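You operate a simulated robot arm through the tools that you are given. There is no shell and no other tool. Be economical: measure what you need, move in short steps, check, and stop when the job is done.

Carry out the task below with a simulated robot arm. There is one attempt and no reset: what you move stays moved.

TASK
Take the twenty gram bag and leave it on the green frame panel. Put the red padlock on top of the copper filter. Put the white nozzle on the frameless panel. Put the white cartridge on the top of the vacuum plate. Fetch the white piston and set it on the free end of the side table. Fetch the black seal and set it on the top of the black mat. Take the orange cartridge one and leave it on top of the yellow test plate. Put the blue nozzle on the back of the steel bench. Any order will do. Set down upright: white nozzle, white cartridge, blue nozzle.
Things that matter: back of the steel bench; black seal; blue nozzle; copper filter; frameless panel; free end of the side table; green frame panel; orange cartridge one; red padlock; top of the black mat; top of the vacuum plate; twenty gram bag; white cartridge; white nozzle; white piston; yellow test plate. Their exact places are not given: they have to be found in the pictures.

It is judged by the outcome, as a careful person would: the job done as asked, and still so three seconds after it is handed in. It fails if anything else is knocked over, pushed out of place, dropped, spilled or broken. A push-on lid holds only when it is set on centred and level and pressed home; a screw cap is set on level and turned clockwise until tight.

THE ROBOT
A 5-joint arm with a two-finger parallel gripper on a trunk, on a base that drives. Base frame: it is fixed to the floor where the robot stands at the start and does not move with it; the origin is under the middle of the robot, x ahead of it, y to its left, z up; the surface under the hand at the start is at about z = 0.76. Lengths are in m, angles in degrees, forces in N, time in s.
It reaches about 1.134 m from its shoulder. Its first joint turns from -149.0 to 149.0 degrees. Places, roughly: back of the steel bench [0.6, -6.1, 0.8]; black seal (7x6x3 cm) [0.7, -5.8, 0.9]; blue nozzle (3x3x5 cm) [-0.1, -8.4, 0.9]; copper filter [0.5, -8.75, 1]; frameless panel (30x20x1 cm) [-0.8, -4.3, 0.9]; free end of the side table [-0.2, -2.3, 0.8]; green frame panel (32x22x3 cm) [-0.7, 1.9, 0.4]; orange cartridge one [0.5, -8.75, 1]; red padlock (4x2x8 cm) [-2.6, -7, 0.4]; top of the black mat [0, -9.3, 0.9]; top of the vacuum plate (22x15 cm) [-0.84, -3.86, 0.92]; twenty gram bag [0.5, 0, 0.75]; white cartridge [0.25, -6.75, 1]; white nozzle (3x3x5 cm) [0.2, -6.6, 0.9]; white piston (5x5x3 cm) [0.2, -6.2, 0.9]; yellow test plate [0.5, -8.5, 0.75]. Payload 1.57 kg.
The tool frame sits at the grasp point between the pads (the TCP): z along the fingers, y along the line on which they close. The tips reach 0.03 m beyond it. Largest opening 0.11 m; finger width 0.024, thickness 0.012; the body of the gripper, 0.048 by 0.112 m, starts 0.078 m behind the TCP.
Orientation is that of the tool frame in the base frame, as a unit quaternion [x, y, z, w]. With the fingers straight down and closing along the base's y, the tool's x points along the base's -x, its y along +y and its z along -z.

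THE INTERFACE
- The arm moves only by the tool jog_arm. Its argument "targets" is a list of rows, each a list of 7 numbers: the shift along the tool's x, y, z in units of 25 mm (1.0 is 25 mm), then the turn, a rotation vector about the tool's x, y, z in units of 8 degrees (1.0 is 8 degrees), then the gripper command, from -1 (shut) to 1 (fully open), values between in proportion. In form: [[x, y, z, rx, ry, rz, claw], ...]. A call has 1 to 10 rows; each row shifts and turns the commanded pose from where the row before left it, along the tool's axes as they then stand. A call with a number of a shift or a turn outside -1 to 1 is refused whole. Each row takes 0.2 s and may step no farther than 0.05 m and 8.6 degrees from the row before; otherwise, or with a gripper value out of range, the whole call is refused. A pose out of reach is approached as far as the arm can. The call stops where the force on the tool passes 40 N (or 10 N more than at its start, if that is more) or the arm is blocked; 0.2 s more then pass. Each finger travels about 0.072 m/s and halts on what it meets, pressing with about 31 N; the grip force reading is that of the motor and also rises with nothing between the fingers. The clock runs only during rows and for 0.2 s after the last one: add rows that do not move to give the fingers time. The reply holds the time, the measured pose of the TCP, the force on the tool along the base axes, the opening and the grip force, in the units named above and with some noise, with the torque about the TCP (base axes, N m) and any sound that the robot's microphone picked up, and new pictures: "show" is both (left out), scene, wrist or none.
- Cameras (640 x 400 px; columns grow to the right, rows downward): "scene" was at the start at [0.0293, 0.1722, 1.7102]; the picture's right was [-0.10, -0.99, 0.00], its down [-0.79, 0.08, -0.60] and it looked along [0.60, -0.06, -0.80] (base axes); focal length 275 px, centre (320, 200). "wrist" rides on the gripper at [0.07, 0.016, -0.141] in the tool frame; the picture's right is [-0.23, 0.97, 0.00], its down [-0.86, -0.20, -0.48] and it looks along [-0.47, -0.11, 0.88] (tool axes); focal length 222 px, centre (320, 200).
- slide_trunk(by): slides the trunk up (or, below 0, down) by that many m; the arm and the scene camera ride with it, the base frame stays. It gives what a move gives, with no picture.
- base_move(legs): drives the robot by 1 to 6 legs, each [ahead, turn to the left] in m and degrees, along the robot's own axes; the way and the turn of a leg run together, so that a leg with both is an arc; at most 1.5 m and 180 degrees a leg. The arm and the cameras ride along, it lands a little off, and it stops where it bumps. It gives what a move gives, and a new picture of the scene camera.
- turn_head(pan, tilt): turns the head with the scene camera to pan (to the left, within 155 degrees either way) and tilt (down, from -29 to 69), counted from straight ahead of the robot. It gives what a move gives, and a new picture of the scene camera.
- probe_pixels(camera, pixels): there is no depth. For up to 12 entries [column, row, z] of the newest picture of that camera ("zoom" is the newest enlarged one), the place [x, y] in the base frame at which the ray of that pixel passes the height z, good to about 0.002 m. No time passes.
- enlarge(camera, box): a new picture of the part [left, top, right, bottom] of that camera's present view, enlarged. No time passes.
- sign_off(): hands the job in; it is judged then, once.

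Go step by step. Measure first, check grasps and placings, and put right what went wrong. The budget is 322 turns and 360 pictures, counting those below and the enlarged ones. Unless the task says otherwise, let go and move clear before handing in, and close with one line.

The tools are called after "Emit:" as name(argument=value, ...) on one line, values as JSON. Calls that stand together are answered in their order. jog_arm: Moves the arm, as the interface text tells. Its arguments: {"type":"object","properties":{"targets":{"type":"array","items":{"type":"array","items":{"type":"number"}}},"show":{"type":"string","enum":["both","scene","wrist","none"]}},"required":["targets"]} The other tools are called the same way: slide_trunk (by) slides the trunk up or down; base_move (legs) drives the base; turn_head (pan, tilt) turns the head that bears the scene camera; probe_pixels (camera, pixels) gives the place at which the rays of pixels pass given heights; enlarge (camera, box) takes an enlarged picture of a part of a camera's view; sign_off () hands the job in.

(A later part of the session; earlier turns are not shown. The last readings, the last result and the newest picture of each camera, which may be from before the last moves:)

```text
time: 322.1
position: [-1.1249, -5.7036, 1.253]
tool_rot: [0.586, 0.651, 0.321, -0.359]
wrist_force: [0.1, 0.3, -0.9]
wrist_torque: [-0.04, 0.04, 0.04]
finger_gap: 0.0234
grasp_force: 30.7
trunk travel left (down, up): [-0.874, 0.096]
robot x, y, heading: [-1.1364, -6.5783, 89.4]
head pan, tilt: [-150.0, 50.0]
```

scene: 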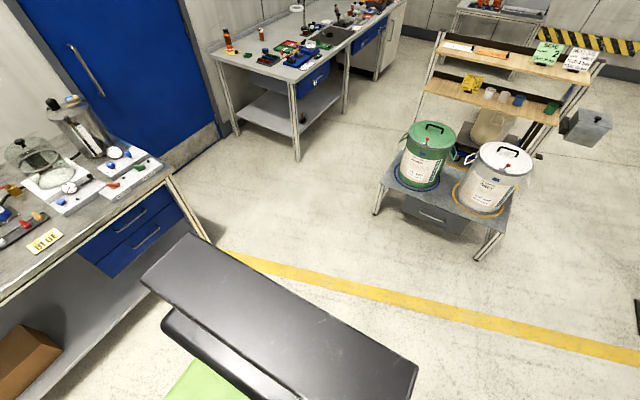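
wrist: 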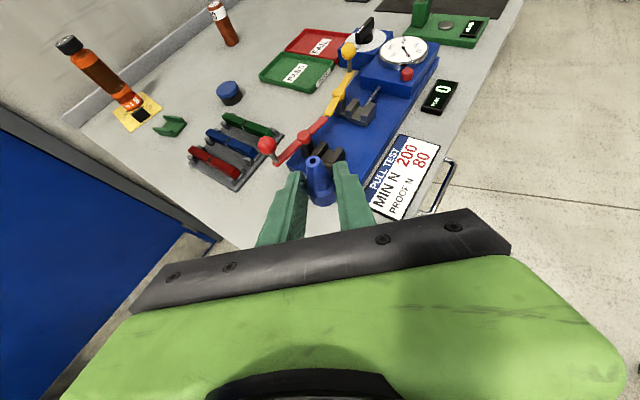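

That worked. Continue ahead to y ≈ −6.19 and turn to face the bench.

Emit:
base_move(legs=[[0.385, 0], [0, -88.6]])

Emit:
turn_head(pan=0, tilt=40)

Emit:
jog_arm(targets=[[0, 0, 0, 0, 0, 0, -1]], show="wrist")

```text
time: 328.3
position: [-0.262, -6.176, 1.253]
tool_rot: [0.875, 0.061, 0.48, -0.034]
wrist_force: [-0.1, 0.7, -0.1]
wrist_torque: [-0.04, 0.03, 0.02]
finger_gap: 0.0231
grasp_force: 30.8
trunk travel left (down, up): [-0.874, 0.096]
robot x, y, heading: [-1.1334, -6.2211, 1.6]
head pan, tilt: [-150.0, 50.0]
```

scene: 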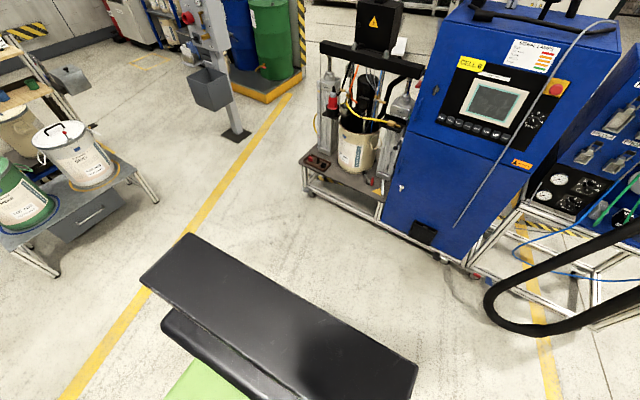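

```text
time: 330.6
position: [-0.2599, -6.1766, 1.2521]
tool_rot: [0.874, 0.061, 0.48, -0.035]
wrist_force: [0.2, -0.1, 0.9]
wrist_torque: [0.02, -0.01, -0.03]
finger_gap: 0.0232
grasp_force: 31.4
trunk travel left (down, up): [-0.874, 0.096]
robot x, y, heading: [-1.1345, -6.2227, 1.8]
head pan, tilt: [0.0, 40.0]
```

scene: 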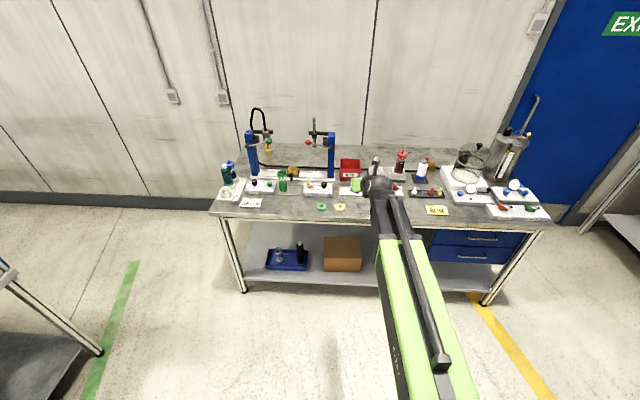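

```text
time: 331.0
position: [-0.2601, -6.1768, 1.2516]
tool_rot: [0.874, 0.061, 0.48, -0.035]
wrist_force: [-0.1, 0.5, 0.2]
wrist_torque: [0.03, 0.02, -0.02]
finger_gap: 0.0234
grasp_force: 30.7
trunk travel left (down, up): [-0.874, 0.096]
robot x, y, heading: [-1.136, -6.2221, 1.7]
head pan, tilt: [0.0, 40.0]
```

wrist: 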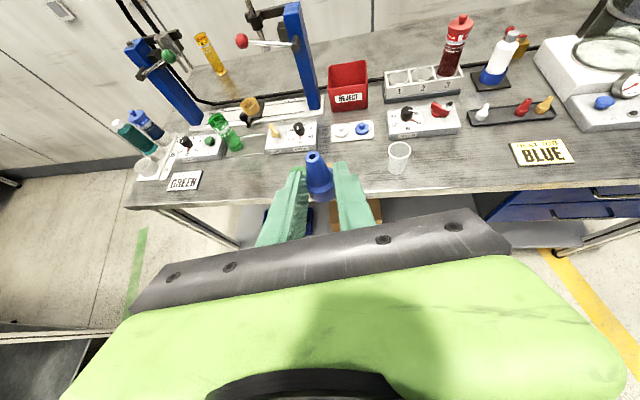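

Aligned well: driving ahead 0.70 m brings the hand over the bench at z 1.25, above everything in that lane.

Emit:
base_move(legs=[[0.7, 0]])

Emit:
jog_arm(targets=[[0.56, 0, 0.83, 0, 0, 0, -1], [0.56, 0, 0.83, 0, 0, 0, -1], [0.56, 0, 0.83, 0, 0, 0, -1], [0.56, 0, 0.83, 0, 0, 0, -1], [0.56, 0, 0.83, 0, 0, 0, -1], [0.56, 0, 0.83, 0, 0, 0, -1], [0, 0, 0, 0, 0, 0, -1]])

```text
time: 334.9
position: [0.4435, -6.1495, 1.2507]
tool_rot: [0.875, 0.062, 0.479, -0.036]
wrist_force: [-0.9, -0.1, -0.4]
wrist_torque: [0.0, 0.0, 0.05]
finger_gap: 0.0231
grasp_force: 30.6
trunk travel left (down, up): [-0.874, 0.096]
robot x, y, heading: [-0.4323, -6.1975, 2.0]
head pan, tilt: [0.0, 40.0]
```

scene: 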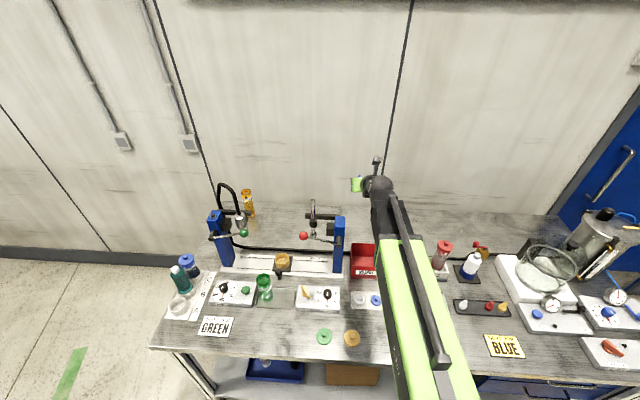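

```text
time: 336.5
position: [0.5911, -6.1272, 1.2516]
tool_rot: [0.874, 0.063, 0.481, -0.036]
wrist_force: [0.3, 0.6, -0.5]
wrist_torque: [0.0, 0.0, 0.02]
finger_gap: 0.0229
grasp_force: 31.5
out of reach, approached as far as the arm can: row 5
trunk travel left (down, up): [-0.874, 0.096]
robot x, y, heading: [-0.4277, -6.2033, 2.1]
head pan, tilt: [0.0, 40.0]
```

scene: 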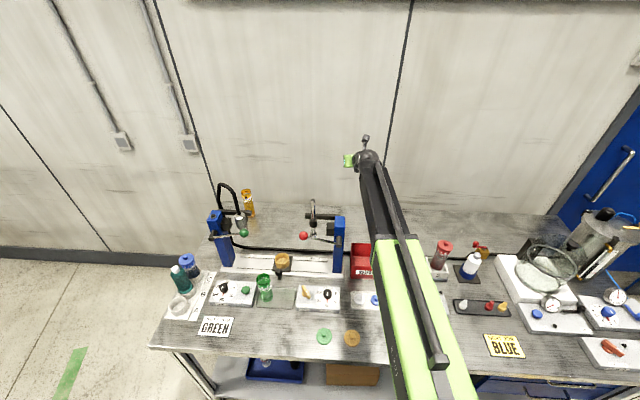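
wrist: 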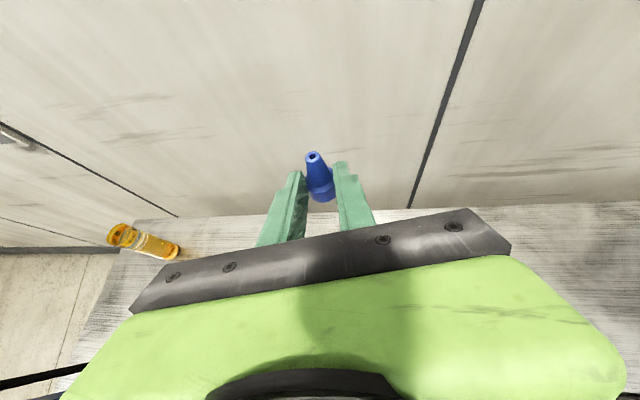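

TCP (0.591, −6.127). Lower in steps, watching the press post beside the tube.

Emit:
slide_trunk(by=-0.2)

Emit:
turn_head(pan=0, tilt=42)

Emit:
enlarge(camera="scene", box=[260, 80, 460, 280])

```text
time: 338.6
position: [0.5914, -6.1287, 1.0521]
tool_rot: [0.874, 0.063, 0.481, -0.036]
wrist_force: [0.1, -0.8, 0.4]
wrist_torque: [0.03, -0.01, 0.02]
finger_gap: 0.0231
grasp_force: 31.1
trunk travel left (down, up): [-0.674, 0.296]
robot x, y, heading: [-0.4342, -6.1983, 2.3]
head pan, tilt: [0.0, 40.0]
```

```text
time: 339.3
position: [0.5929, -6.129, 1.0515]
tool_rot: [0.874, 0.063, 0.481, -0.036]
wrist_force: [0.6, -0.8, -0.1]
wrist_torque: [0.0, 0.01, 0.01]
finger_gap: 0.0232
grasp_force: 31.3
trunk travel left (down, up): [-0.674, 0.296]
robot x, y, heading: [-0.433, -6.1961, 2.2]
head pan, tilt: [0.0, 42.0]
```

scene: 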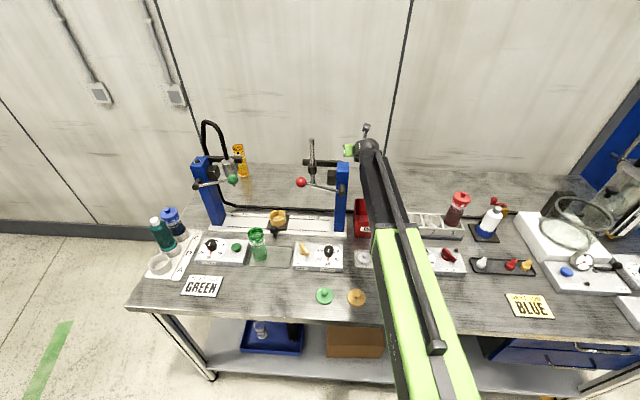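

```text
2.00 times, centred on (360, 180) of scene
```

zoom: 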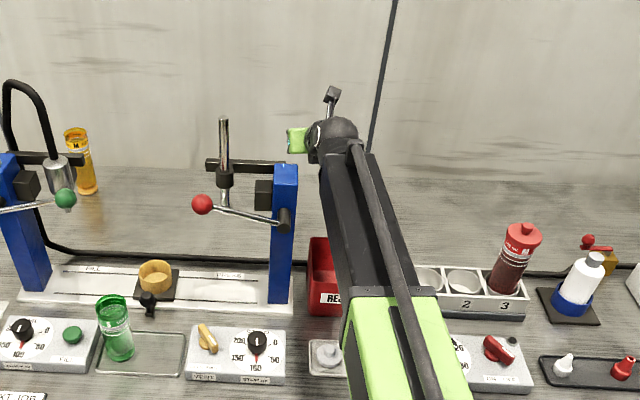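

I want certainty on the post's right face versus the wrist. Probing post edges and the wrist's left edge.

Emit:
probe_pixels(camera="scene", pixels=[[345.5, 231, 0.87], [348.5, 163, 1.12], [348.5, 163, 1.15], [348.5, 163, 1.18], [352, 152, 1.2], [360, 163, 1.2], [370, 200, 1.22], [358, 205, 0.95]])

```text
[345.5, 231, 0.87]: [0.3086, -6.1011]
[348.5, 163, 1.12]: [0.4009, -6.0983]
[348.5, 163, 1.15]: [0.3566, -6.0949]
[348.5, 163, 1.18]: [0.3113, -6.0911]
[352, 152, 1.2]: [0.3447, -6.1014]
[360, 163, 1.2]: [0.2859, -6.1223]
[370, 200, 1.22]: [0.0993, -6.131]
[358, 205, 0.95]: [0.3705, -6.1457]
```

The wrist would pass within a centimetre of the post. I'll turn 1.3° right and extend 5 cm for a safer line.

Emit:
base_move(legs=[[0, -1.4]])

Emit:
jog_arm(targets=[[0.56, 0, 0.83, 0, 0, 0, -1], [0.56, 0, 0.83, 0, 0, 0, -1], [0, 0, 0, 0, 0, 0, -1]], show="none")

Emit:
slide_trunk(by=-0.11)

Emit:
turn_head(pan=0, tilt=44)

Emit:
enlarge(camera="scene", box=[260, 80, 460, 240])

Emit:
jog_arm(targets=[[0, 0, 0, 0, 0, 0, -1]], show="wrist")

```text
time: 340.0
position: [0.5943, -6.154, 1.051]
tool_rot: [0.875, 0.051, 0.481, -0.03]
wrist_force: [0.1, 0.0, -0.5]
wrist_torque: [-0.01, 0.01, 0.0]
finger_gap: 0.0232
grasp_force: 31.6
trunk travel left (down, up): [-0.674, 0.296]
robot x, y, heading: [-0.4323, -6.194, 1.0]
head pan, tilt: [0.0, 42.0]
```

scene: 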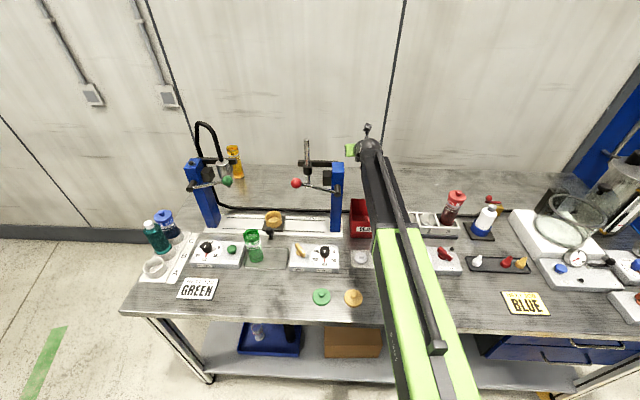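

```text
time: 340.8
position: [0.6446, -6.1487, 1.0524]
tool_rot: [0.874, 0.052, 0.482, -0.03]
wrist_force: [0.3, -0.6, -0.6]
wrist_torque: [0.0, 0.0, 0.0]
finger_gap: 0.0233
grasp_force: 31.0
trunk travel left (down, up): [-0.674, 0.296]
robot x, y, heading: [-0.4313, -6.1996, 1.3]
head pan, tilt: [0.0, 42.0]
```

```text
time: 342.2
position: [0.6437, -6.1484, 0.9421]
tool_rot: [0.874, 0.051, 0.482, -0.029]
wrist_force: [0.1, -0.3, 0.5]
wrist_torque: [-0.03, 0.0, -0.02]
finger_gap: 0.0231
grasp_force: 31.0
trunk travel left (down, up): [-0.564, 0.406]
robot x, y, heading: [-0.4336, -6.1973, 1.1]
head pan, tilt: [0.0, 42.0]
```

```text
time: 342.9
position: [0.6436, -6.1491, 0.9422]
tool_rot: [0.873, 0.052, 0.483, -0.03]
wrist_force: [0.6, 0.6, -0.1]
wrist_torque: [0.03, 0.02, 0.01]
finger_gap: 0.0236
grasp_force: 31.0
trunk travel left (down, up): [-0.564, 0.406]
robot x, y, heading: [-0.4331, -6.2012, 1.2]
head pan, tilt: [0.0, 44.0]
```

scene: 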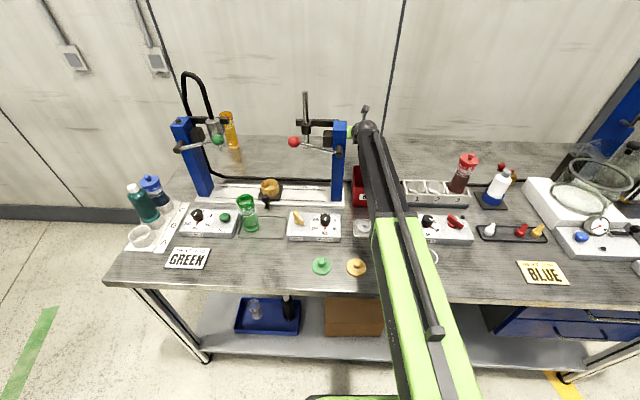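

```text
2.50 times, centred on (360, 160) of scene
```

zoom: 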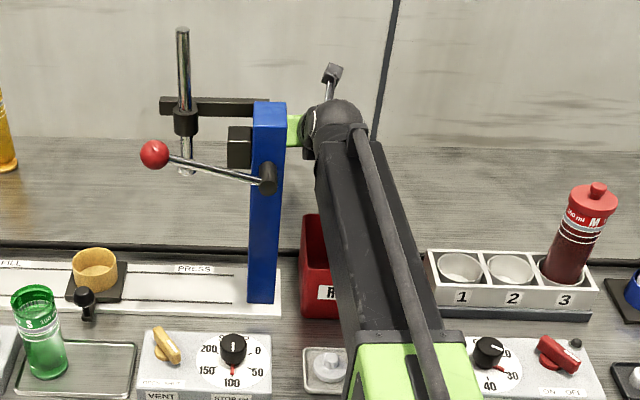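

```text
time: 343.2
position: [0.6423, -6.1484, 0.942]
tool_rot: [0.874, 0.051, 0.483, -0.03]
wrist_force: [-0.4, 0.1, 0.1]
wrist_torque: [0.02, 0.01, 0.01]
finger_gap: 0.0234
grasp_force: 31.0
trunk travel left (down, up): [-0.564, 0.406]
robot x, y, heading: [-0.4299, -6.199, 0.9]
head pan, tilt: [0.0, 44.0]
```

wrist: 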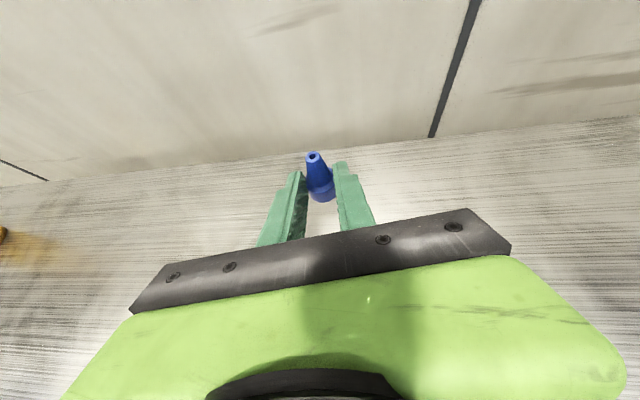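

Post clearance is fine and the spot is empty. Lower to contact.

Emit:
slide_trunk(by=-0.052)

Emit:
slide_trunk(by=-0.008)

Emit:
slide_trunk(by=-0.004)

Emit:
jog_arm(targets=[[0, 0, 0, 0, 0, 0, -1]], show="wrist")

```text
time: 344.2
position: [0.6424, -6.1471, 0.891]
tool_rot: [0.874, 0.052, 0.482, -0.03]
wrist_force: [0.2, 0.0, 0.5]
wrist_torque: [0.02, -0.02, -0.02]
finger_gap: 0.0232
grasp_force: 31.3
trunk travel left (down, up): [-0.512, 0.458]
robot x, y, heading: [-0.432, -6.1993, 1.1]
head pan, tilt: [0.0, 44.0]
```

```text
time: 344.8
position: [0.643, -6.1485, 0.883]
tool_rot: [0.874, 0.052, 0.483, -0.03]
wrist_force: [0.2, 0.1, 0.8]
wrist_torque: [0.02, -0.01, 0.05]
finger_gap: 0.0229
grasp_force: 31.6
trunk travel left (down, up): [-0.504, 0.466]
robot x, y, heading: [-0.4281, -6.2026, 1.0]
head pan, tilt: [0.0, 44.0]
```

```text
time: 345.3
position: [0.6437, -6.149, 0.8815]
tool_rot: [0.872, 0.051, 0.485, -0.029]
wrist_force: [10.3, 1.2, 23.5]
wrist_torque: [0.04, -0.77, 0.01]
finger_gap: 0.0232
grasp_force: 30.3
trunk travel left (down, up): [-0.5, 0.47]
robot x, y, heading: [-0.4298, -6.1999, 1.2]
head pan, tilt: [0.0, 44.0]
```

```text
time: 345.7
position: [0.643, -6.1476, 0.8818]
tool_rot: [0.873, 0.051, 0.485, -0.03]
wrist_force: [9.6, 1.8, 24.5]
wrist_torque: [0.08, -0.76, 0.0]
finger_gap: 0.0235
grasp_force: 31.1
trunk travel left (down, up): [-0.5, 0.47]
robot x, y, heading: [-0.4326, -6.2011, 0.9]
head pan, tilt: [0.0, 44.0]
```

wrist: 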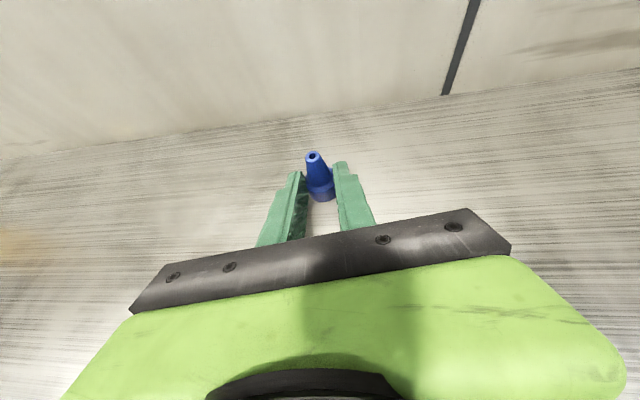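

Contact made. Relieve 3 mm, open modestly, and lift straight up.

Emit:
slide_trunk(by=0.0035)

Emit:
jog_arm(targets=[[0, 0, 0, 0, 0, 0, 0], [0, 0, 0, 0, 0, 0, 0], [0, 0, 0, 0, 0, 0, 0], [0, 0, 0, 0, 0, 0, 0]], show="wrist")

Emit:
slide_trunk(by=0.1)

Emit:
jog_arm(targets=[[0, 0, 0, 0, 0, 0, 0]], show="wrist")

```text
time: 346.2
position: [0.6428, -6.1482, 0.8817]
tool_rot: [0.874, 0.051, 0.482, -0.029]
wrist_force: [1.4, 0.0, 5.9]
wrist_torque: [0.0, -0.15, 0.0]
finger_gap: 0.0232
grasp_force: 31.7
trunk travel left (down, up): [-0.504, 0.466]
robot x, y, heading: [-0.4321, -6.2008, 1.1]
head pan, tilt: [0.0, 44.0]
```

```text
time: 347.2
position: [0.644, -6.1484, 0.8816]
tool_rot: [0.874, 0.052, 0.482, -0.03]
wrist_force: [-0.3, 0.1, 0.5]
wrist_torque: [0.02, -0.02, -0.02]
finger_gap: 0.0549
grasp_force: 0.1
trunk travel left (down, up): [-0.504, 0.466]
robot x, y, heading: [-0.432, -6.196, 0.8]
head pan, tilt: [0.0, 44.0]
```

wrist: 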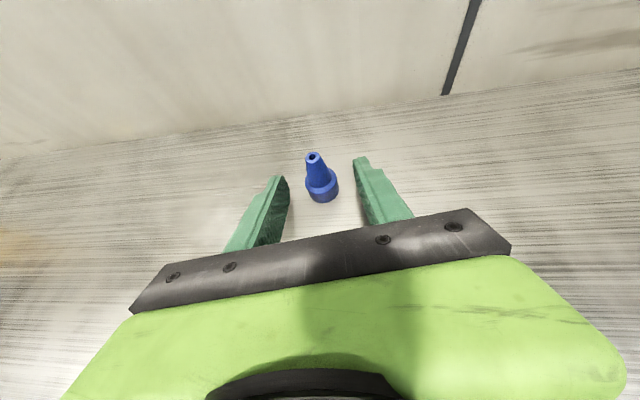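

```text
time: 348.5
position: [0.6428, -6.1479, 0.9816]
tool_rot: [0.874, 0.052, 0.482, -0.03]
wrist_force: [-0.2, 0.2, -0.6]
wrist_torque: [-0.04, -0.01, 0.0]
finger_gap: 0.0549
grasp_force: 0.0
trunk travel left (down, up): [-0.604, 0.366]
robot x, y, heading: [-0.433, -6.2002, 1.1]
head pan, tilt: [0.0, 44.0]
```

```text
time: 348.9
position: [0.6445, -6.1473, 0.9817]
tool_rot: [0.874, 0.051, 0.482, -0.03]
wrist_force: [-0.1, -0.3, -0.3]
wrist_torque: [0.01, 0.02, -0.02]
finger_gap: 0.055
grasp_force: 0.0
trunk travel left (down, up): [-0.604, 0.366]
robot x, y, heading: [-0.4278, -6.1967, 0.9]
head pan, tilt: [0.0, 44.0]
```

wrist: 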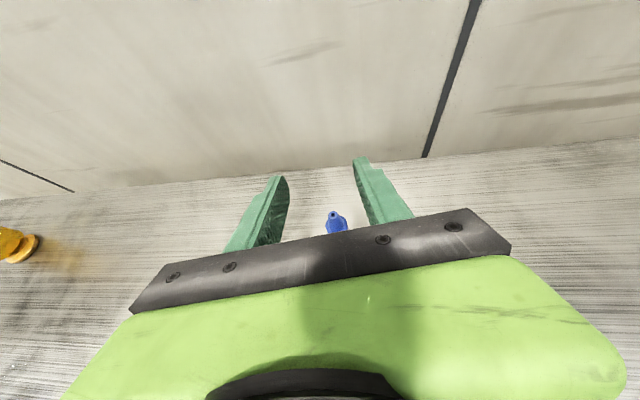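

The blue nozzle stands upright on the back of the bench. Raise, retract and shift sideways for the white nozzle (~(0.15, −6.55)).

Emit:
slide_trunk(by=0.27)

Emit:
jog_arm(targets=[[-0.56, 0, -0.83, 0, 0, 0, 0], [-0.56, 0, -0.83, 0, 0, 0, 0], [-0.56, 0, -0.83, 0, 0, 0, 0], [-0.56, 0, -0.83, 0, 0, 0, 0], [-0.56, 0, -0.83, 0, 0, 0, 0], [-0.56, 0, -0.83, 0, 0, 0, 0], [-0.56, 0, -0.83, 0, 0, 0, 0], [-0.56, 0, -0.83, 0, 0, 0, 0], [0, 0, 0, 0, 0, 0, 0]], show="none")

Emit:
base_move(legs=[[-0.38, 0], [0, -90], [0.42, 0], [0, 90]])

Emit:
jog_arm(targets=[[0, 0, 0, 0, 0, 0, 0]], show="wrist")

```text
time: 351.7
position: [0.6436, -6.1476, 1.2518]
tool_rot: [0.874, 0.051, 0.483, -0.03]
wrist_force: [-0.3, -1.0, -0.5]
wrist_torque: [0.01, 0.0, 0.02]
finger_gap: 0.0549
grasp_force: 0.0
trunk travel left (down, up): [-0.874, 0.096]
robot x, y, heading: [-0.4289, -6.1998, 0.7]
head pan, tilt: [0.0, 44.0]
```

```text
time: 353.7
position: [0.4448, -6.1727, 1.2504]
tool_rot: [0.874, 0.052, 0.482, -0.03]
wrist_force: [-0.4, 0.7, 0.3]
wrist_torque: [0.01, 0.03, -0.01]
finger_gap: 0.0549
grasp_force: 0.0
out of reach, approached as far as the arm can: row 4
trunk travel left (down, up): [-0.874, 0.096]
robot x, y, heading: [-0.4352, -6.1994, 1.4]
head pan, tilt: [0.0, 44.0]
```

```text
time: 365.9
position: [0.0679, -6.6003, 1.2533]
tool_rot: [0.874, 0.049, 0.483, -0.028]
wrist_force: [-0.8, 0.0, -0.4]
wrist_torque: [0.01, -0.02, -0.04]
finger_gap: 0.0552
grasp_force: 0.0
trunk travel left (down, up): [-0.874, 0.096]
robot x, y, heading: [-0.8088, -6.5919, 0.1]
head pan, tilt: [0.0, 44.0]
```

scene: 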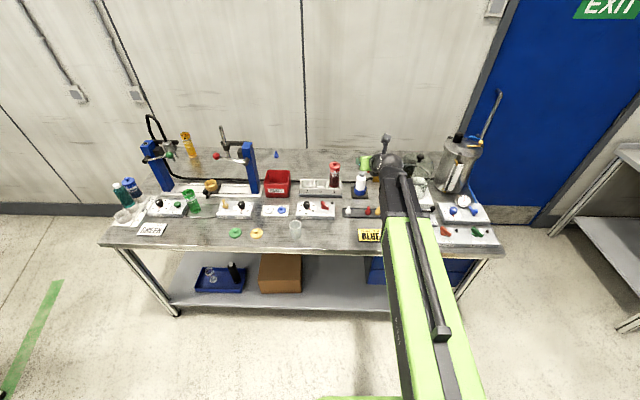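

```text
time: 366.3
position: [0.0687, -6.5997, 1.2529]
tool_rot: [0.874, 0.05, 0.483, -0.027]
wrist_force: [-0.6, 0.2, -0.9]
wrist_torque: [-0.04, 0.01, -0.05]
finger_gap: 0.0549
grasp_force: 0.2
trunk travel left (down, up): [-0.874, 0.096]
robot x, y, heading: [-0.8088, -6.5935, 0.0]
head pan, tilt: [0.0, 44.0]
```

wrist: 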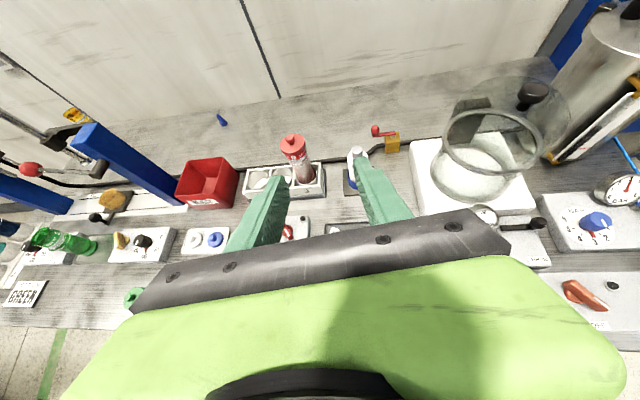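

Blue nozzle is seen standing at the back (276,155 scene). Now locating the white nozzle and white cartridge precisely.

Emit:
enlarge(camera="scene", box=[300, 160, 396, 240])

Emit:
probe_pixels(camera="scene", pixels=[[347, 212, 0.87], [347, 212, 0.88], [360, 193, 0.86], [276, 156, 0.87]])

```text
5.00 times, centred on (348, 200) of scene
```

zoom: 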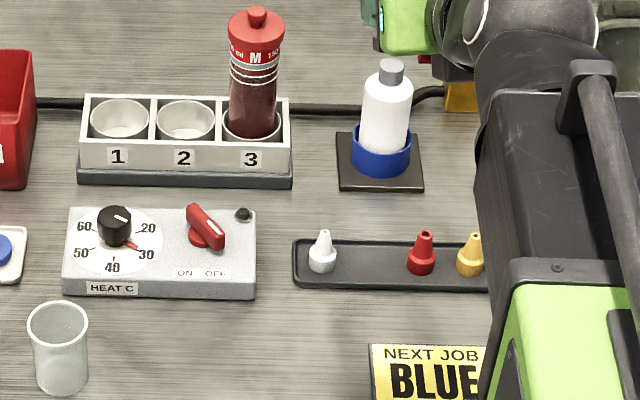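

```text
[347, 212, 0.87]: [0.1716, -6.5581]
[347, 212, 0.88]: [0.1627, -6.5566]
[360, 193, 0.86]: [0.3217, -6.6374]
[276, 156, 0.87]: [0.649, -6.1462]
```

White nozzle ≈ (0.165, −6.562), in a rimmed tray. Turn 1.6° left and extend 8 cm, then lower for a close look.

Emit:
base_move(legs=[[0, 1.6]])

Emit:
jog_arm(targets=[[0.56, 0, 0.83, 0, 0, 0, 0], [0.56, 0, 0.83, 0, 0, 0, 0], [0.56, 0, 0.83, 0, 0, 0, 0], [0.15, 0, 0.22, 0, 0, 0, 0], [0, 0, 0, 0, 0, 0, 0]], show="none")

Emit:
slide_trunk(by=-0.28)

Emit:
jog_arm(targets=[[0, 0, 0, 0, 0, 0, 0]])

```text
time: 367.1
position: [0.0709, -6.5738, 1.2521]
tool_rot: [0.874, 0.062, 0.481, -0.036]
wrist_force: [0.0, -0.8, 0.0]
wrist_torque: [-0.01, 0.0, -0.02]
finger_gap: 0.055
grasp_force: 0.1
trunk travel left (down, up): [-0.874, 0.096]
robot x, y, heading: [-0.8078, -6.5949, 1.4]
head pan, tilt: [0.0, 44.0]
```

scene: 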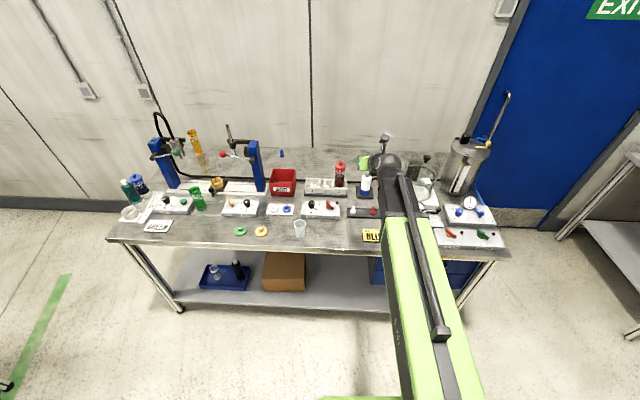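

```text
time: 368.3
position: [0.1503, -6.5632, 1.2512]
tool_rot: [0.874, 0.064, 0.481, -0.036]
wrist_force: [0.2, 0.4, -0.1]
wrist_torque: [0.0, -0.01, 0.01]
finger_gap: 0.055
grasp_force: 0.0
trunk travel left (down, up): [-0.874, 0.096]
robot x, y, heading: [-0.8036, -6.5922, 1.5]
head pan, tilt: [0.0, 44.0]
```

```text
time: 371.1
position: [0.1503, -6.5625, 0.9732]
tool_rot: [0.874, 0.063, 0.481, -0.035]
wrist_force: [-0.4, -0.5, -0.2]
wrist_torque: [0.01, -0.01, -0.01]
finger_gap: 0.0552
grasp_force: 0.0
trunk travel left (down, up): [-0.594, 0.376]
robot x, y, heading: [-0.806, -6.5951, 1.6]
head pan, tilt: [0.0, 44.0]
```

```text
time: 371.5
position: [0.1505, -6.5631, 0.9722]
tool_rot: [0.873, 0.062, 0.482, -0.035]
wrist_force: [0.2, 0.0, -0.1]
wrist_torque: [-0.01, 0.02, -0.03]
finger_gap: 0.055
grasp_force: 0.0
trunk travel left (down, up): [-0.594, 0.376]
robot x, y, heading: [-0.81, -6.5926, 1.6]
head pan, tilt: [0.0, 44.0]
```

scene: 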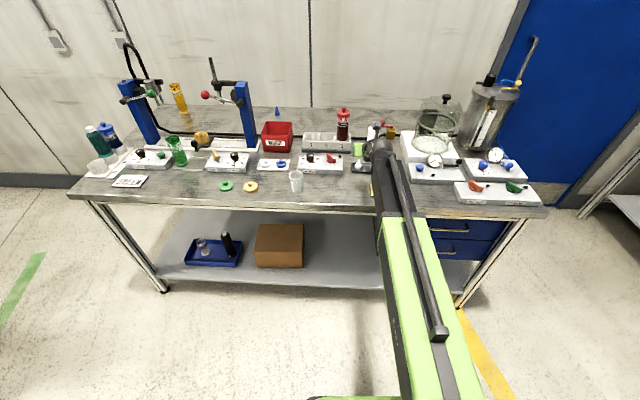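
wrist: 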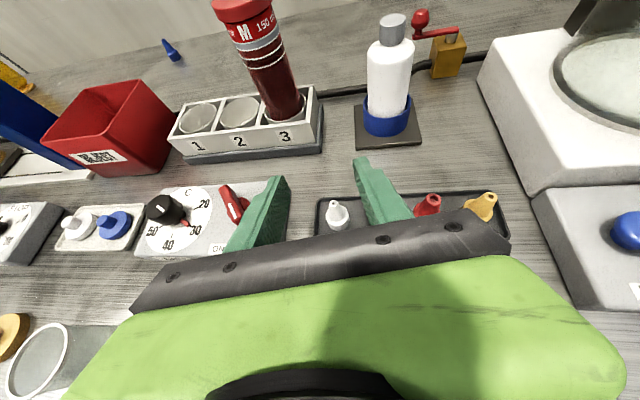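

Nozzle at (337,214) between the fingers; the tray rim is close on its left. Enlarging to judge rim height.

Emit:
enlarge(camera="wrist", box=[290, 160, 450, 260])

Emit:
enlarge(camera="scene", box=[330, 120, 410, 180])

Emit:
probe_pixels(camera="wrist", pixels=[[338, 225, 0.86], [333, 203, 0.9], [318, 200, 0.865], [322, 232, 0.865]])

```text
4.00 times, centred on (370, 210) of wrist
```

zoom: 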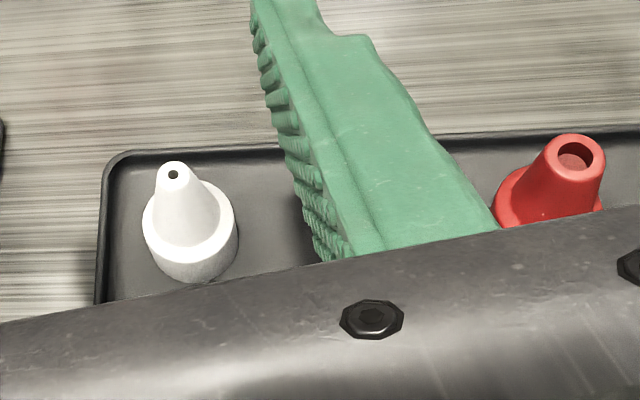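

```text
6.67 times, centred on (370, 150) of scene
```

zoom: 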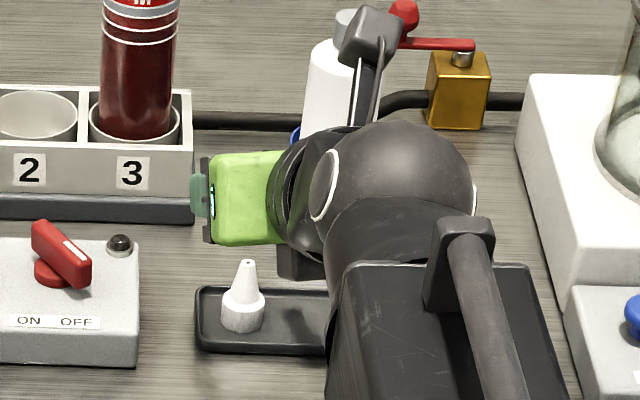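

```text
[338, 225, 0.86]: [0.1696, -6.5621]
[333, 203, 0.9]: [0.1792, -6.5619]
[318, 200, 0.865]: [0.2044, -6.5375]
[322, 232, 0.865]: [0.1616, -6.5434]
```

The rim is low (~8 mm); I'll keep tips just above it (TCP z ≈ 0.893) and grip the nozzle's cylindrical collar.

Emit:
slide_trunk(by=-0.075)

Emit:
jog_arm(targets=[[0, 0, 0, 0, 0, 0, 0]], show="wrist")

Emit:
enlarge(camera="wrist", box=[260, 140, 420, 240])

```text
time: 372.6
position: [0.1501, -6.5629, 0.8972]
tool_rot: [0.873, 0.063, 0.482, -0.035]
wrist_force: [0.5, 0.7, 0.5]
wrist_torque: [-0.01, 0.04, 0.01]
finger_gap: 0.0546
grasp_force: 0.1
trunk travel left (down, up): [-0.519, 0.451]
robot x, y, heading: [-0.8036, -6.5935, 1.4]
head pan, tilt: [0.0, 44.0]
```

```text
time: 373.1
position: [0.1495, -6.563, 0.8962]
tool_rot: [0.873, 0.062, 0.482, -0.036]
wrist_force: [-0.9, -0.1, 0.6]
wrist_torque: [0.01, -0.01, -0.03]
finger_gap: 0.055
grasp_force: 0.1
trunk travel left (down, up): [-0.519, 0.451]
robot x, y, heading: [-0.8085, -6.5923, 1.6]
head pan, tilt: [0.0, 44.0]
```

wrist: 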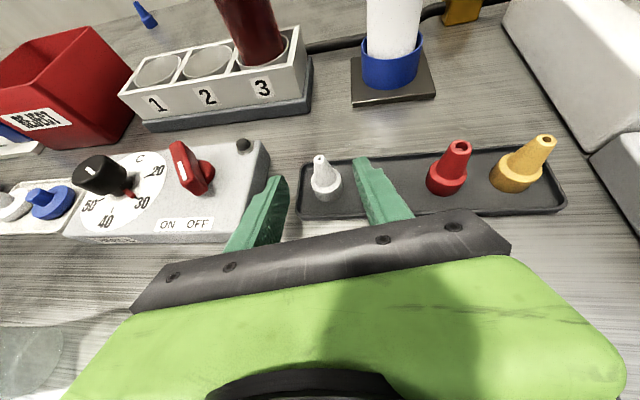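

```text
4.00 times, centred on (340, 190) of wrist
```

zoom: 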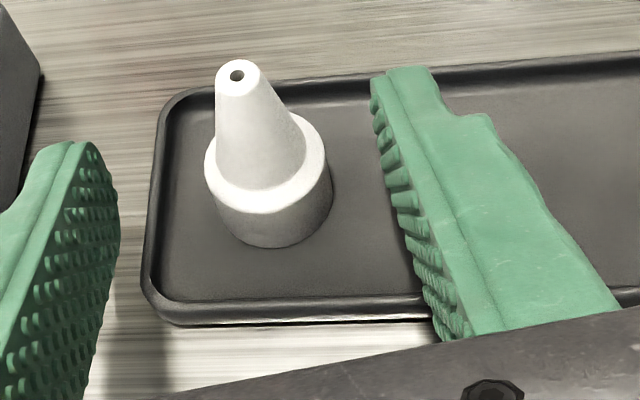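

Good. Lower 2 mm and close.

Emit:
slide_trunk(by=-0.003)

Emit:
jog_arm(targets=[[0, 0, 0, 0, 0, 0, -0.3], [0, 0, 0, 0, 0, 0, -1], [0, 0, 0, 0, 0, 0, -1], [0, 0, 0, 0, 0, 0, -1]], show="wrist")

Emit:
enlarge(camera="wrist", box=[260, 140, 420, 240])

```text
time: 373.6
position: [0.1494, -6.5639, 0.8947]
tool_rot: [0.873, 0.063, 0.482, -0.036]
wrist_force: [0.6, 0.1, 0.2]
wrist_torque: [0.01, -0.01, 0.0]
finger_gap: 0.055
grasp_force: 0.0
trunk travel left (down, up): [-0.516, 0.454]
robot x, y, heading: [-0.8065, -6.5954, 1.4]
head pan, tilt: [0.0, 44.0]
```

```text
time: 374.6
position: [0.1499, -6.5633, 0.8931]
tool_rot: [0.873, 0.063, 0.482, -0.036]
wrist_force: [-0.1, 0.9, -1.0]
wrist_torque: [-0.02, -0.01, 0.01]
finger_gap: 0.0001
grasp_force: 21.4
trunk travel left (down, up): [-0.516, 0.454]
robot x, y, heading: [-0.8077, -6.5949, 1.3]
head pan, tilt: [0.0, 44.0]
```

wrist: 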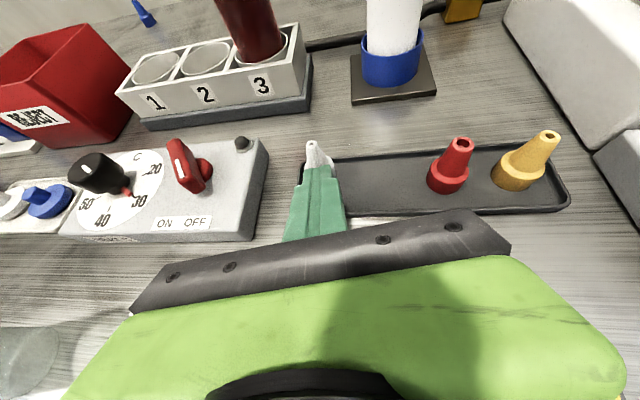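

```text
4.00 times, centred on (340, 190) of wrist
```

zoom: 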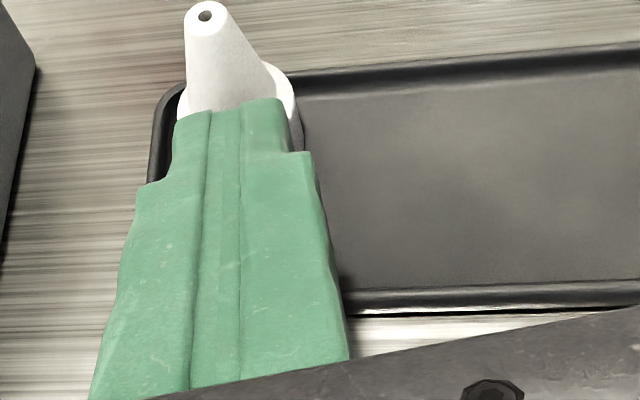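

The fingers closed short and squeezed the nozzle forward; it's still upright. Open, rise, and re-measure.

Emit:
jog_arm(targets=[[0, 0, 0, 0, 0, 0, 0], [0, 0, 0, 0, 0, 0, 0], [0, 0, 0, 0, 0, 0, 0], [0, 0, 0, 0, 0, 0, 0]], show="none")

Emit:
slide_trunk(by=0.075)

Emit:
jog_arm(targets=[[0, 0, 0, 0, 0, 0, 0]], show="wrist")

Emit:
enlarge(camera="wrist", box=[260, 150, 420, 250])

```text
time: 375.6
position: [0.1501, -6.563, 0.8932]
tool_rot: [0.873, 0.062, 0.482, -0.035]
wrist_force: [-0.3, -0.7, 0.6]
wrist_torque: [0.0, 0.03, 0.01]
finger_gap: 0.0549
grasp_force: 0.0
trunk travel left (down, up): [-0.516, 0.454]
robot x, y, heading: [-0.8095, -6.5945, 1.7]
head pan, tilt: [0.0, 44.0]
```

```text
time: 376.7
position: [0.1503, -6.5615, 0.9685]
tool_rot: [0.873, 0.062, 0.482, -0.035]
wrist_force: [-0.2, 1.0, 0.1]
wrist_torque: [0.06, 0.01, 0.0]
finger_gap: 0.055
grasp_force: 0.0
trunk travel left (down, up): [-0.591, 0.379]
robot x, y, heading: [-0.8096, -6.594, 1.6]
head pan, tilt: [0.0, 44.0]
```

```text
time: 377.1
position: [0.1491, -6.5632, 0.9696]
tool_rot: [0.873, 0.062, 0.482, -0.035]
wrist_force: [0.3, 0.0, 0.0]
wrist_torque: [0.03, 0.0, 0.02]
finger_gap: 0.055
grasp_force: 0.0
trunk travel left (down, up): [-0.591, 0.379]
robot x, y, heading: [-0.8089, -6.5962, 1.5]
head pan, tilt: [0.0, 44.0]
```

wrist: 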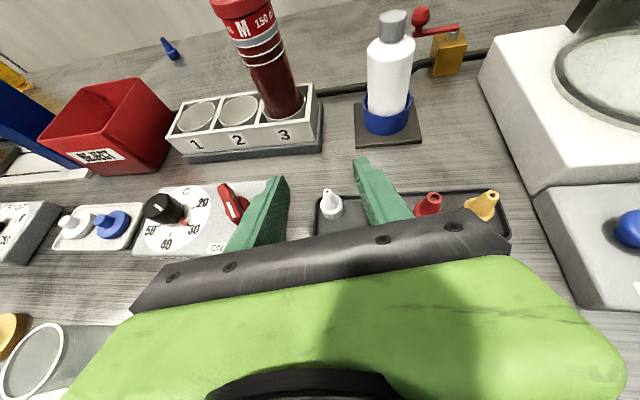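

```text
4.00 times, centred on (340, 200) of wrist
```

zoom: 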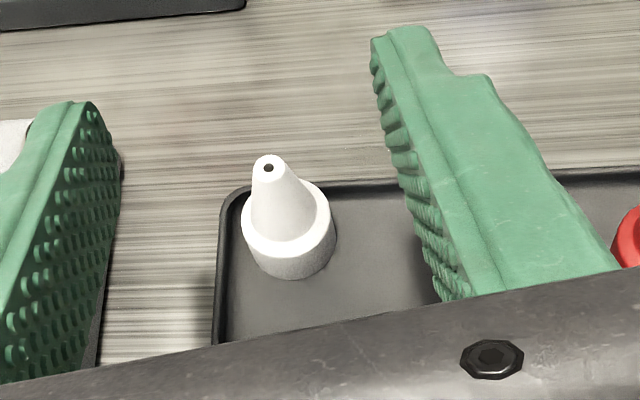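

Nozzle is upright at the tray's far-left corner. Probing collar and base.

Emit:
probe_pixels(camera="wrist", pixels=[[333, 216, 0.857], [332, 206, 0.877], [327, 192, 0.905]])

```text
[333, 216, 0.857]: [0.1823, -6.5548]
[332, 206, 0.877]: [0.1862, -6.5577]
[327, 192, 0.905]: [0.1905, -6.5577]
```

Nozzle axis ≈ (0.187, −6.557). Move forward 2.6 cm, then lower slightly deeper (TCP ≈ 0.889), watching force.

Emit:
jog_arm(targets=[[0.56, -0.02, 0.83, 0, 0, 0, 0], [0.02, 0, 0.03, 0, 0, 0, 0], [0, 0, 0, 0, 0, 0, 0]], show="none")

Emit:
slide_trunk(by=-0.074)

Emit:
slide_trunk(by=-0.006)

Emit:
enlarge(camera="wrist", box=[260, 130, 420, 230])

```text
time: 377.9
position: [0.1765, -6.5594, 0.969]
tool_rot: [0.874, 0.062, 0.482, -0.035]
wrist_force: [-0.5, 0.6, 0.0]
wrist_torque: [0.01, 0.03, 0.0]
finger_gap: 0.0553
grasp_force: 0.1
trunk travel left (down, up): [-0.591, 0.379]
robot x, y, heading: [-0.8078, -6.5903, 1.7]
head pan, tilt: [0.0, 44.0]
```

```text
time: 379.0
position: [0.1775, -6.5601, 0.8949]
tool_rot: [0.873, 0.062, 0.482, -0.035]
wrist_force: [-0.5, 0.5, 0.0]
wrist_torque: [0.0, -0.01, -0.03]
finger_gap: 0.055
grasp_force: 0.1
trunk travel left (down, up): [-0.517, 0.453]
robot x, y, heading: [-0.8086, -6.5975, 1.4]
head pan, tilt: [0.0, 44.0]
```

```text
time: 379.6
position: [0.177, -6.5592, 0.8895]
tool_rot: [0.873, 0.063, 0.482, -0.036]
wrist_force: [-0.9, 0.3, 0.2]
wrist_torque: [0.01, -0.02, -0.03]
finger_gap: 0.055
grasp_force: 0.1
trunk travel left (down, up): [-0.511, 0.459]
robot x, y, heading: [-0.8044, -6.5928, 1.5]
head pan, tilt: [0.0, 44.0]
```

```text
4.00 times, centred on (340, 180) of wrist
```

zoom: 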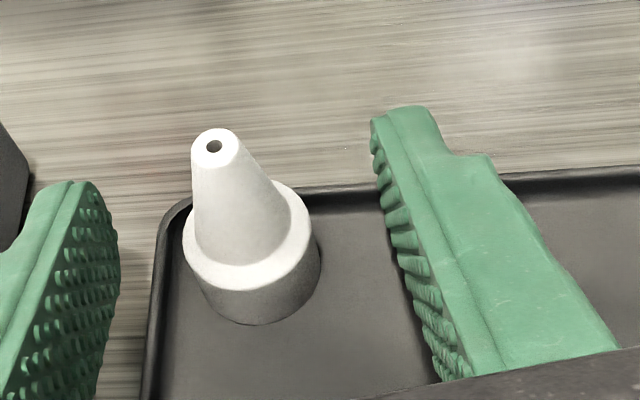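

No contact yet; nozzle collar now lies between the pads. Closing.

Emit:
jog_arm(targets=[[0, 0, 0, 0, 0, 0, -0.3], [0, 0, 0, 0, 0, 0, -0.6], [0, 0, 0, 0, 0, 0, -1], [0, 0, 0, 0, 0, 0, -1]], show="wrist")

Emit:
enlarge(camera="wrist", box=[260, 130, 420, 230])

```text
time: 380.6
position: [0.1762, -6.5598, 0.8881]
tool_rot: [0.873, 0.064, 0.482, -0.037]
wrist_force: [0.0, 0.7, -0.3]
wrist_torque: [0.01, 0.01, 0.03]
finger_gap: 0.0235
grasp_force: 30.6
trunk travel left (down, up): [-0.511, 0.459]
robot x, y, heading: [-0.8084, -6.5939, 1.6]
head pan, tilt: [0.0, 44.0]
```

wrist: 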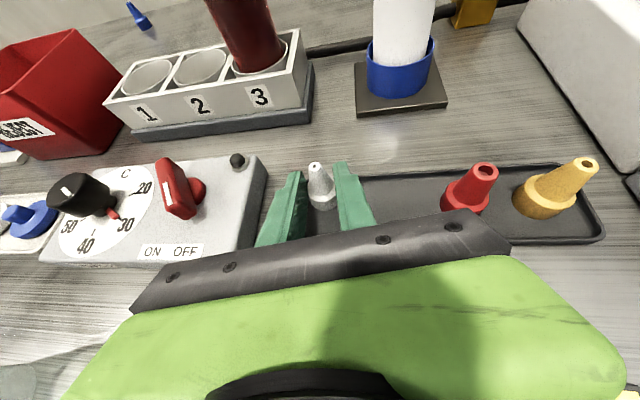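

```text
4.00 times, centred on (340, 180) of wrist
```

zoom: 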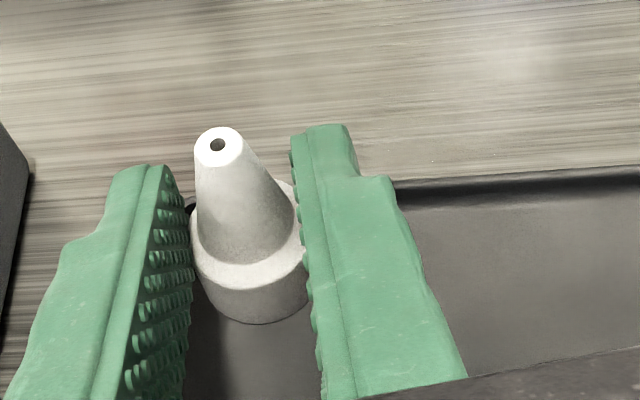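

Gripped at 2.35 cm on the collar. Lifting.

Emit:
slide_trunk(by=0.15)

Emit:
jog_arm(targets=[[0, 0, 0, 0, 0, 0, -1]], show="wrist")

```text
time: 382.3
position: [0.1758, -6.5595, 1.0394]
tool_rot: [0.873, 0.062, 0.482, -0.035]
wrist_force: [0.0, 0.2, 0.2]
wrist_torque: [0.01, -0.01, 0.01]
finger_gap: 0.0232
grasp_force: 31.0
trunk travel left (down, up): [-0.661, 0.309]
robot x, y, heading: [-0.8085, -6.5897, 1.8]
head pan, tilt: [0.0, 44.0]
```

```text
time: 382.7
position: [0.1763, -6.5593, 1.039]
tool_rot: [0.873, 0.063, 0.482, -0.036]
wrist_force: [-0.3, -0.1, -1.4]
wrist_torque: [-0.02, -0.01, -0.03]
finger_gap: 0.0234
grasp_force: 31.1
trunk travel left (down, up): [-0.661, 0.309]
robot x, y, heading: [-0.8077, -6.5925, 1.7]
head pan, tilt: [0.0, 44.0]
```

wrist: 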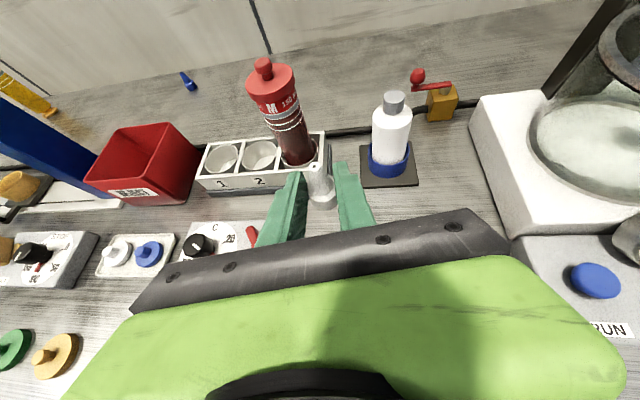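

White nozzle held. Raise, retract, and drive to the bonding table near the frameless panel.

Emit:
slide_trunk(by=0.21)

Emit:
jog_arm(targets=[[-0.56, 0, -0.83, 0, 0, 0, -1], [-0.56, 0, -0.83, 0, 0, 0, -1], [-0.56, 0, -0.83, 0, 0, 0, -1], [-0.56, 0, -0.83, 0, 0, 0, -1], [0, 0, 0, 0, 0, 0, -1]], show="none")

Emit:
base_move(legs=[[-0.4, 0], [0, 101.7], [1.4, 0], [0.96, 0]])

Emit:
turn_head(pan=-80, tilt=40)

```text
time: 385.0
position: [0.1756, -6.5594, 1.2489]
tool_rot: [0.873, 0.062, 0.483, -0.035]
wrist_force: [0.6, -0.9, -0.6]
wrist_torque: [0.0, -0.01, 0.02]
finger_gap: 0.0234
grasp_force: 31.1
trunk travel left (down, up): [-0.871, 0.099]
robot x, y, heading: [-0.8073, -6.5949, 1.2]
head pan, tilt: [0.0, 44.0]
```

```text
time: 386.2
position: [0.0763, -6.5743, 1.2483]
tool_rot: [0.874, 0.063, 0.481, -0.035]
wrist_force: [-0.2, 1.0, 0.3]
wrist_torque: [0.01, 0.01, 0.03]
finger_gap: 0.0233
grasp_force: 30.7
out of reach, approached as far as the arm can: row 4
trunk travel left (down, up): [-0.871, 0.099]
robot x, y, heading: [-0.8049, -6.5974, 1.3]
head pan, tilt: [0.0, 44.0]
```

```text
time: 404.1
position: [-1.9157, -3.4222, 1.2476]
tool_rot: [0.504, 0.717, 0.276, -0.395]
wrist_force: [0.5, 0.5, -1.0]
wrist_torque: [0.02, -0.01, 0.03]
finger_gap: 0.0233
grasp_force: 30.9
trunk travel left (down, up): [-0.871, 0.099]
robot x, y, heading: [-1.7218, -4.286, 103.1]
head pan, tilt: [0.0, 44.0]
```

scene: 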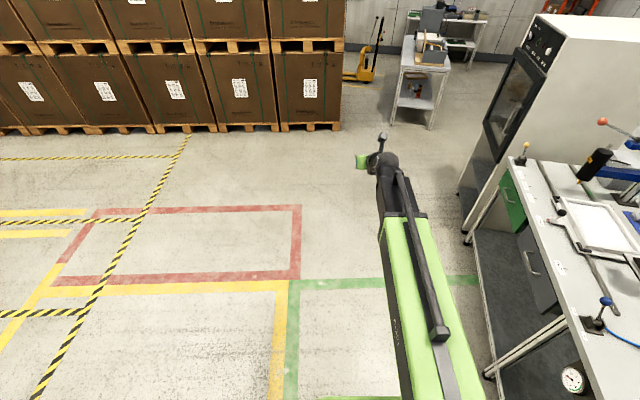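

```text
time: 405.7
position: [-1.9155, -3.4237, 1.2477]
tool_rot: [0.503, 0.716, 0.277, -0.396]
wrist_force: [-1.0, -0.3, -0.2]
wrist_torque: [0.01, -0.02, -0.01]
finger_gap: 0.0233
grasp_force: 30.8
trunk travel left (down, up): [-0.871, 0.099]
robot x, y, heading: [-1.7169, -4.2833, 102.8]
head pan, tilt: [-80.0, 40.0]
```

scene: 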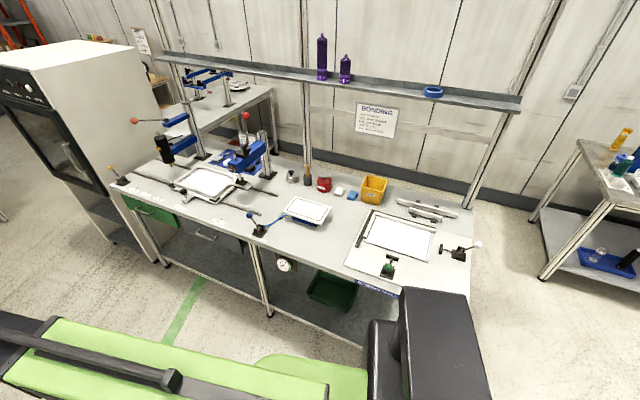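

Both targets are visible: vacuum plate (308,209) and the frameless panel in its fixture (400,237). Enlarge and probe.

Emit:
enlarge(camera="scene", box=[270, 180, 490, 300])

Emit:
probe_pixels(camera="scene", pixels=[[379, 213, 0.87], [437, 233, 0.87], [427, 262, 0.87], [363, 239, 0.87], [401, 237, 0.87], [285, 211, 0.91], [299, 196, 0.91], [331, 204, 0.91], [324, 224, 0.91], [345, 265, 0.86], [388, 265, 0.9], [460, 250, 0.9]])

```text
2.91 times, centred on (380, 240) of scene
```

zoom: 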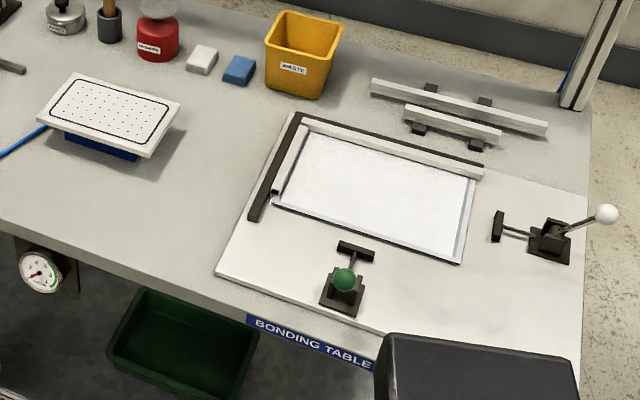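

```text
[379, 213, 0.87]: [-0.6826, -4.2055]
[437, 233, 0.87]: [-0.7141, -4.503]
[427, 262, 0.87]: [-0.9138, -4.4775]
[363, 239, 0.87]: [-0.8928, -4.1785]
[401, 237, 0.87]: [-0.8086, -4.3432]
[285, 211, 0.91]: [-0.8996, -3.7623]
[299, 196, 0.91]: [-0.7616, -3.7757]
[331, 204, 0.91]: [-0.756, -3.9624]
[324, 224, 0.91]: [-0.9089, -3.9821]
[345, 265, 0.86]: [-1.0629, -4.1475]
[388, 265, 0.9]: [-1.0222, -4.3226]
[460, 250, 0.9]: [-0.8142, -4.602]
```

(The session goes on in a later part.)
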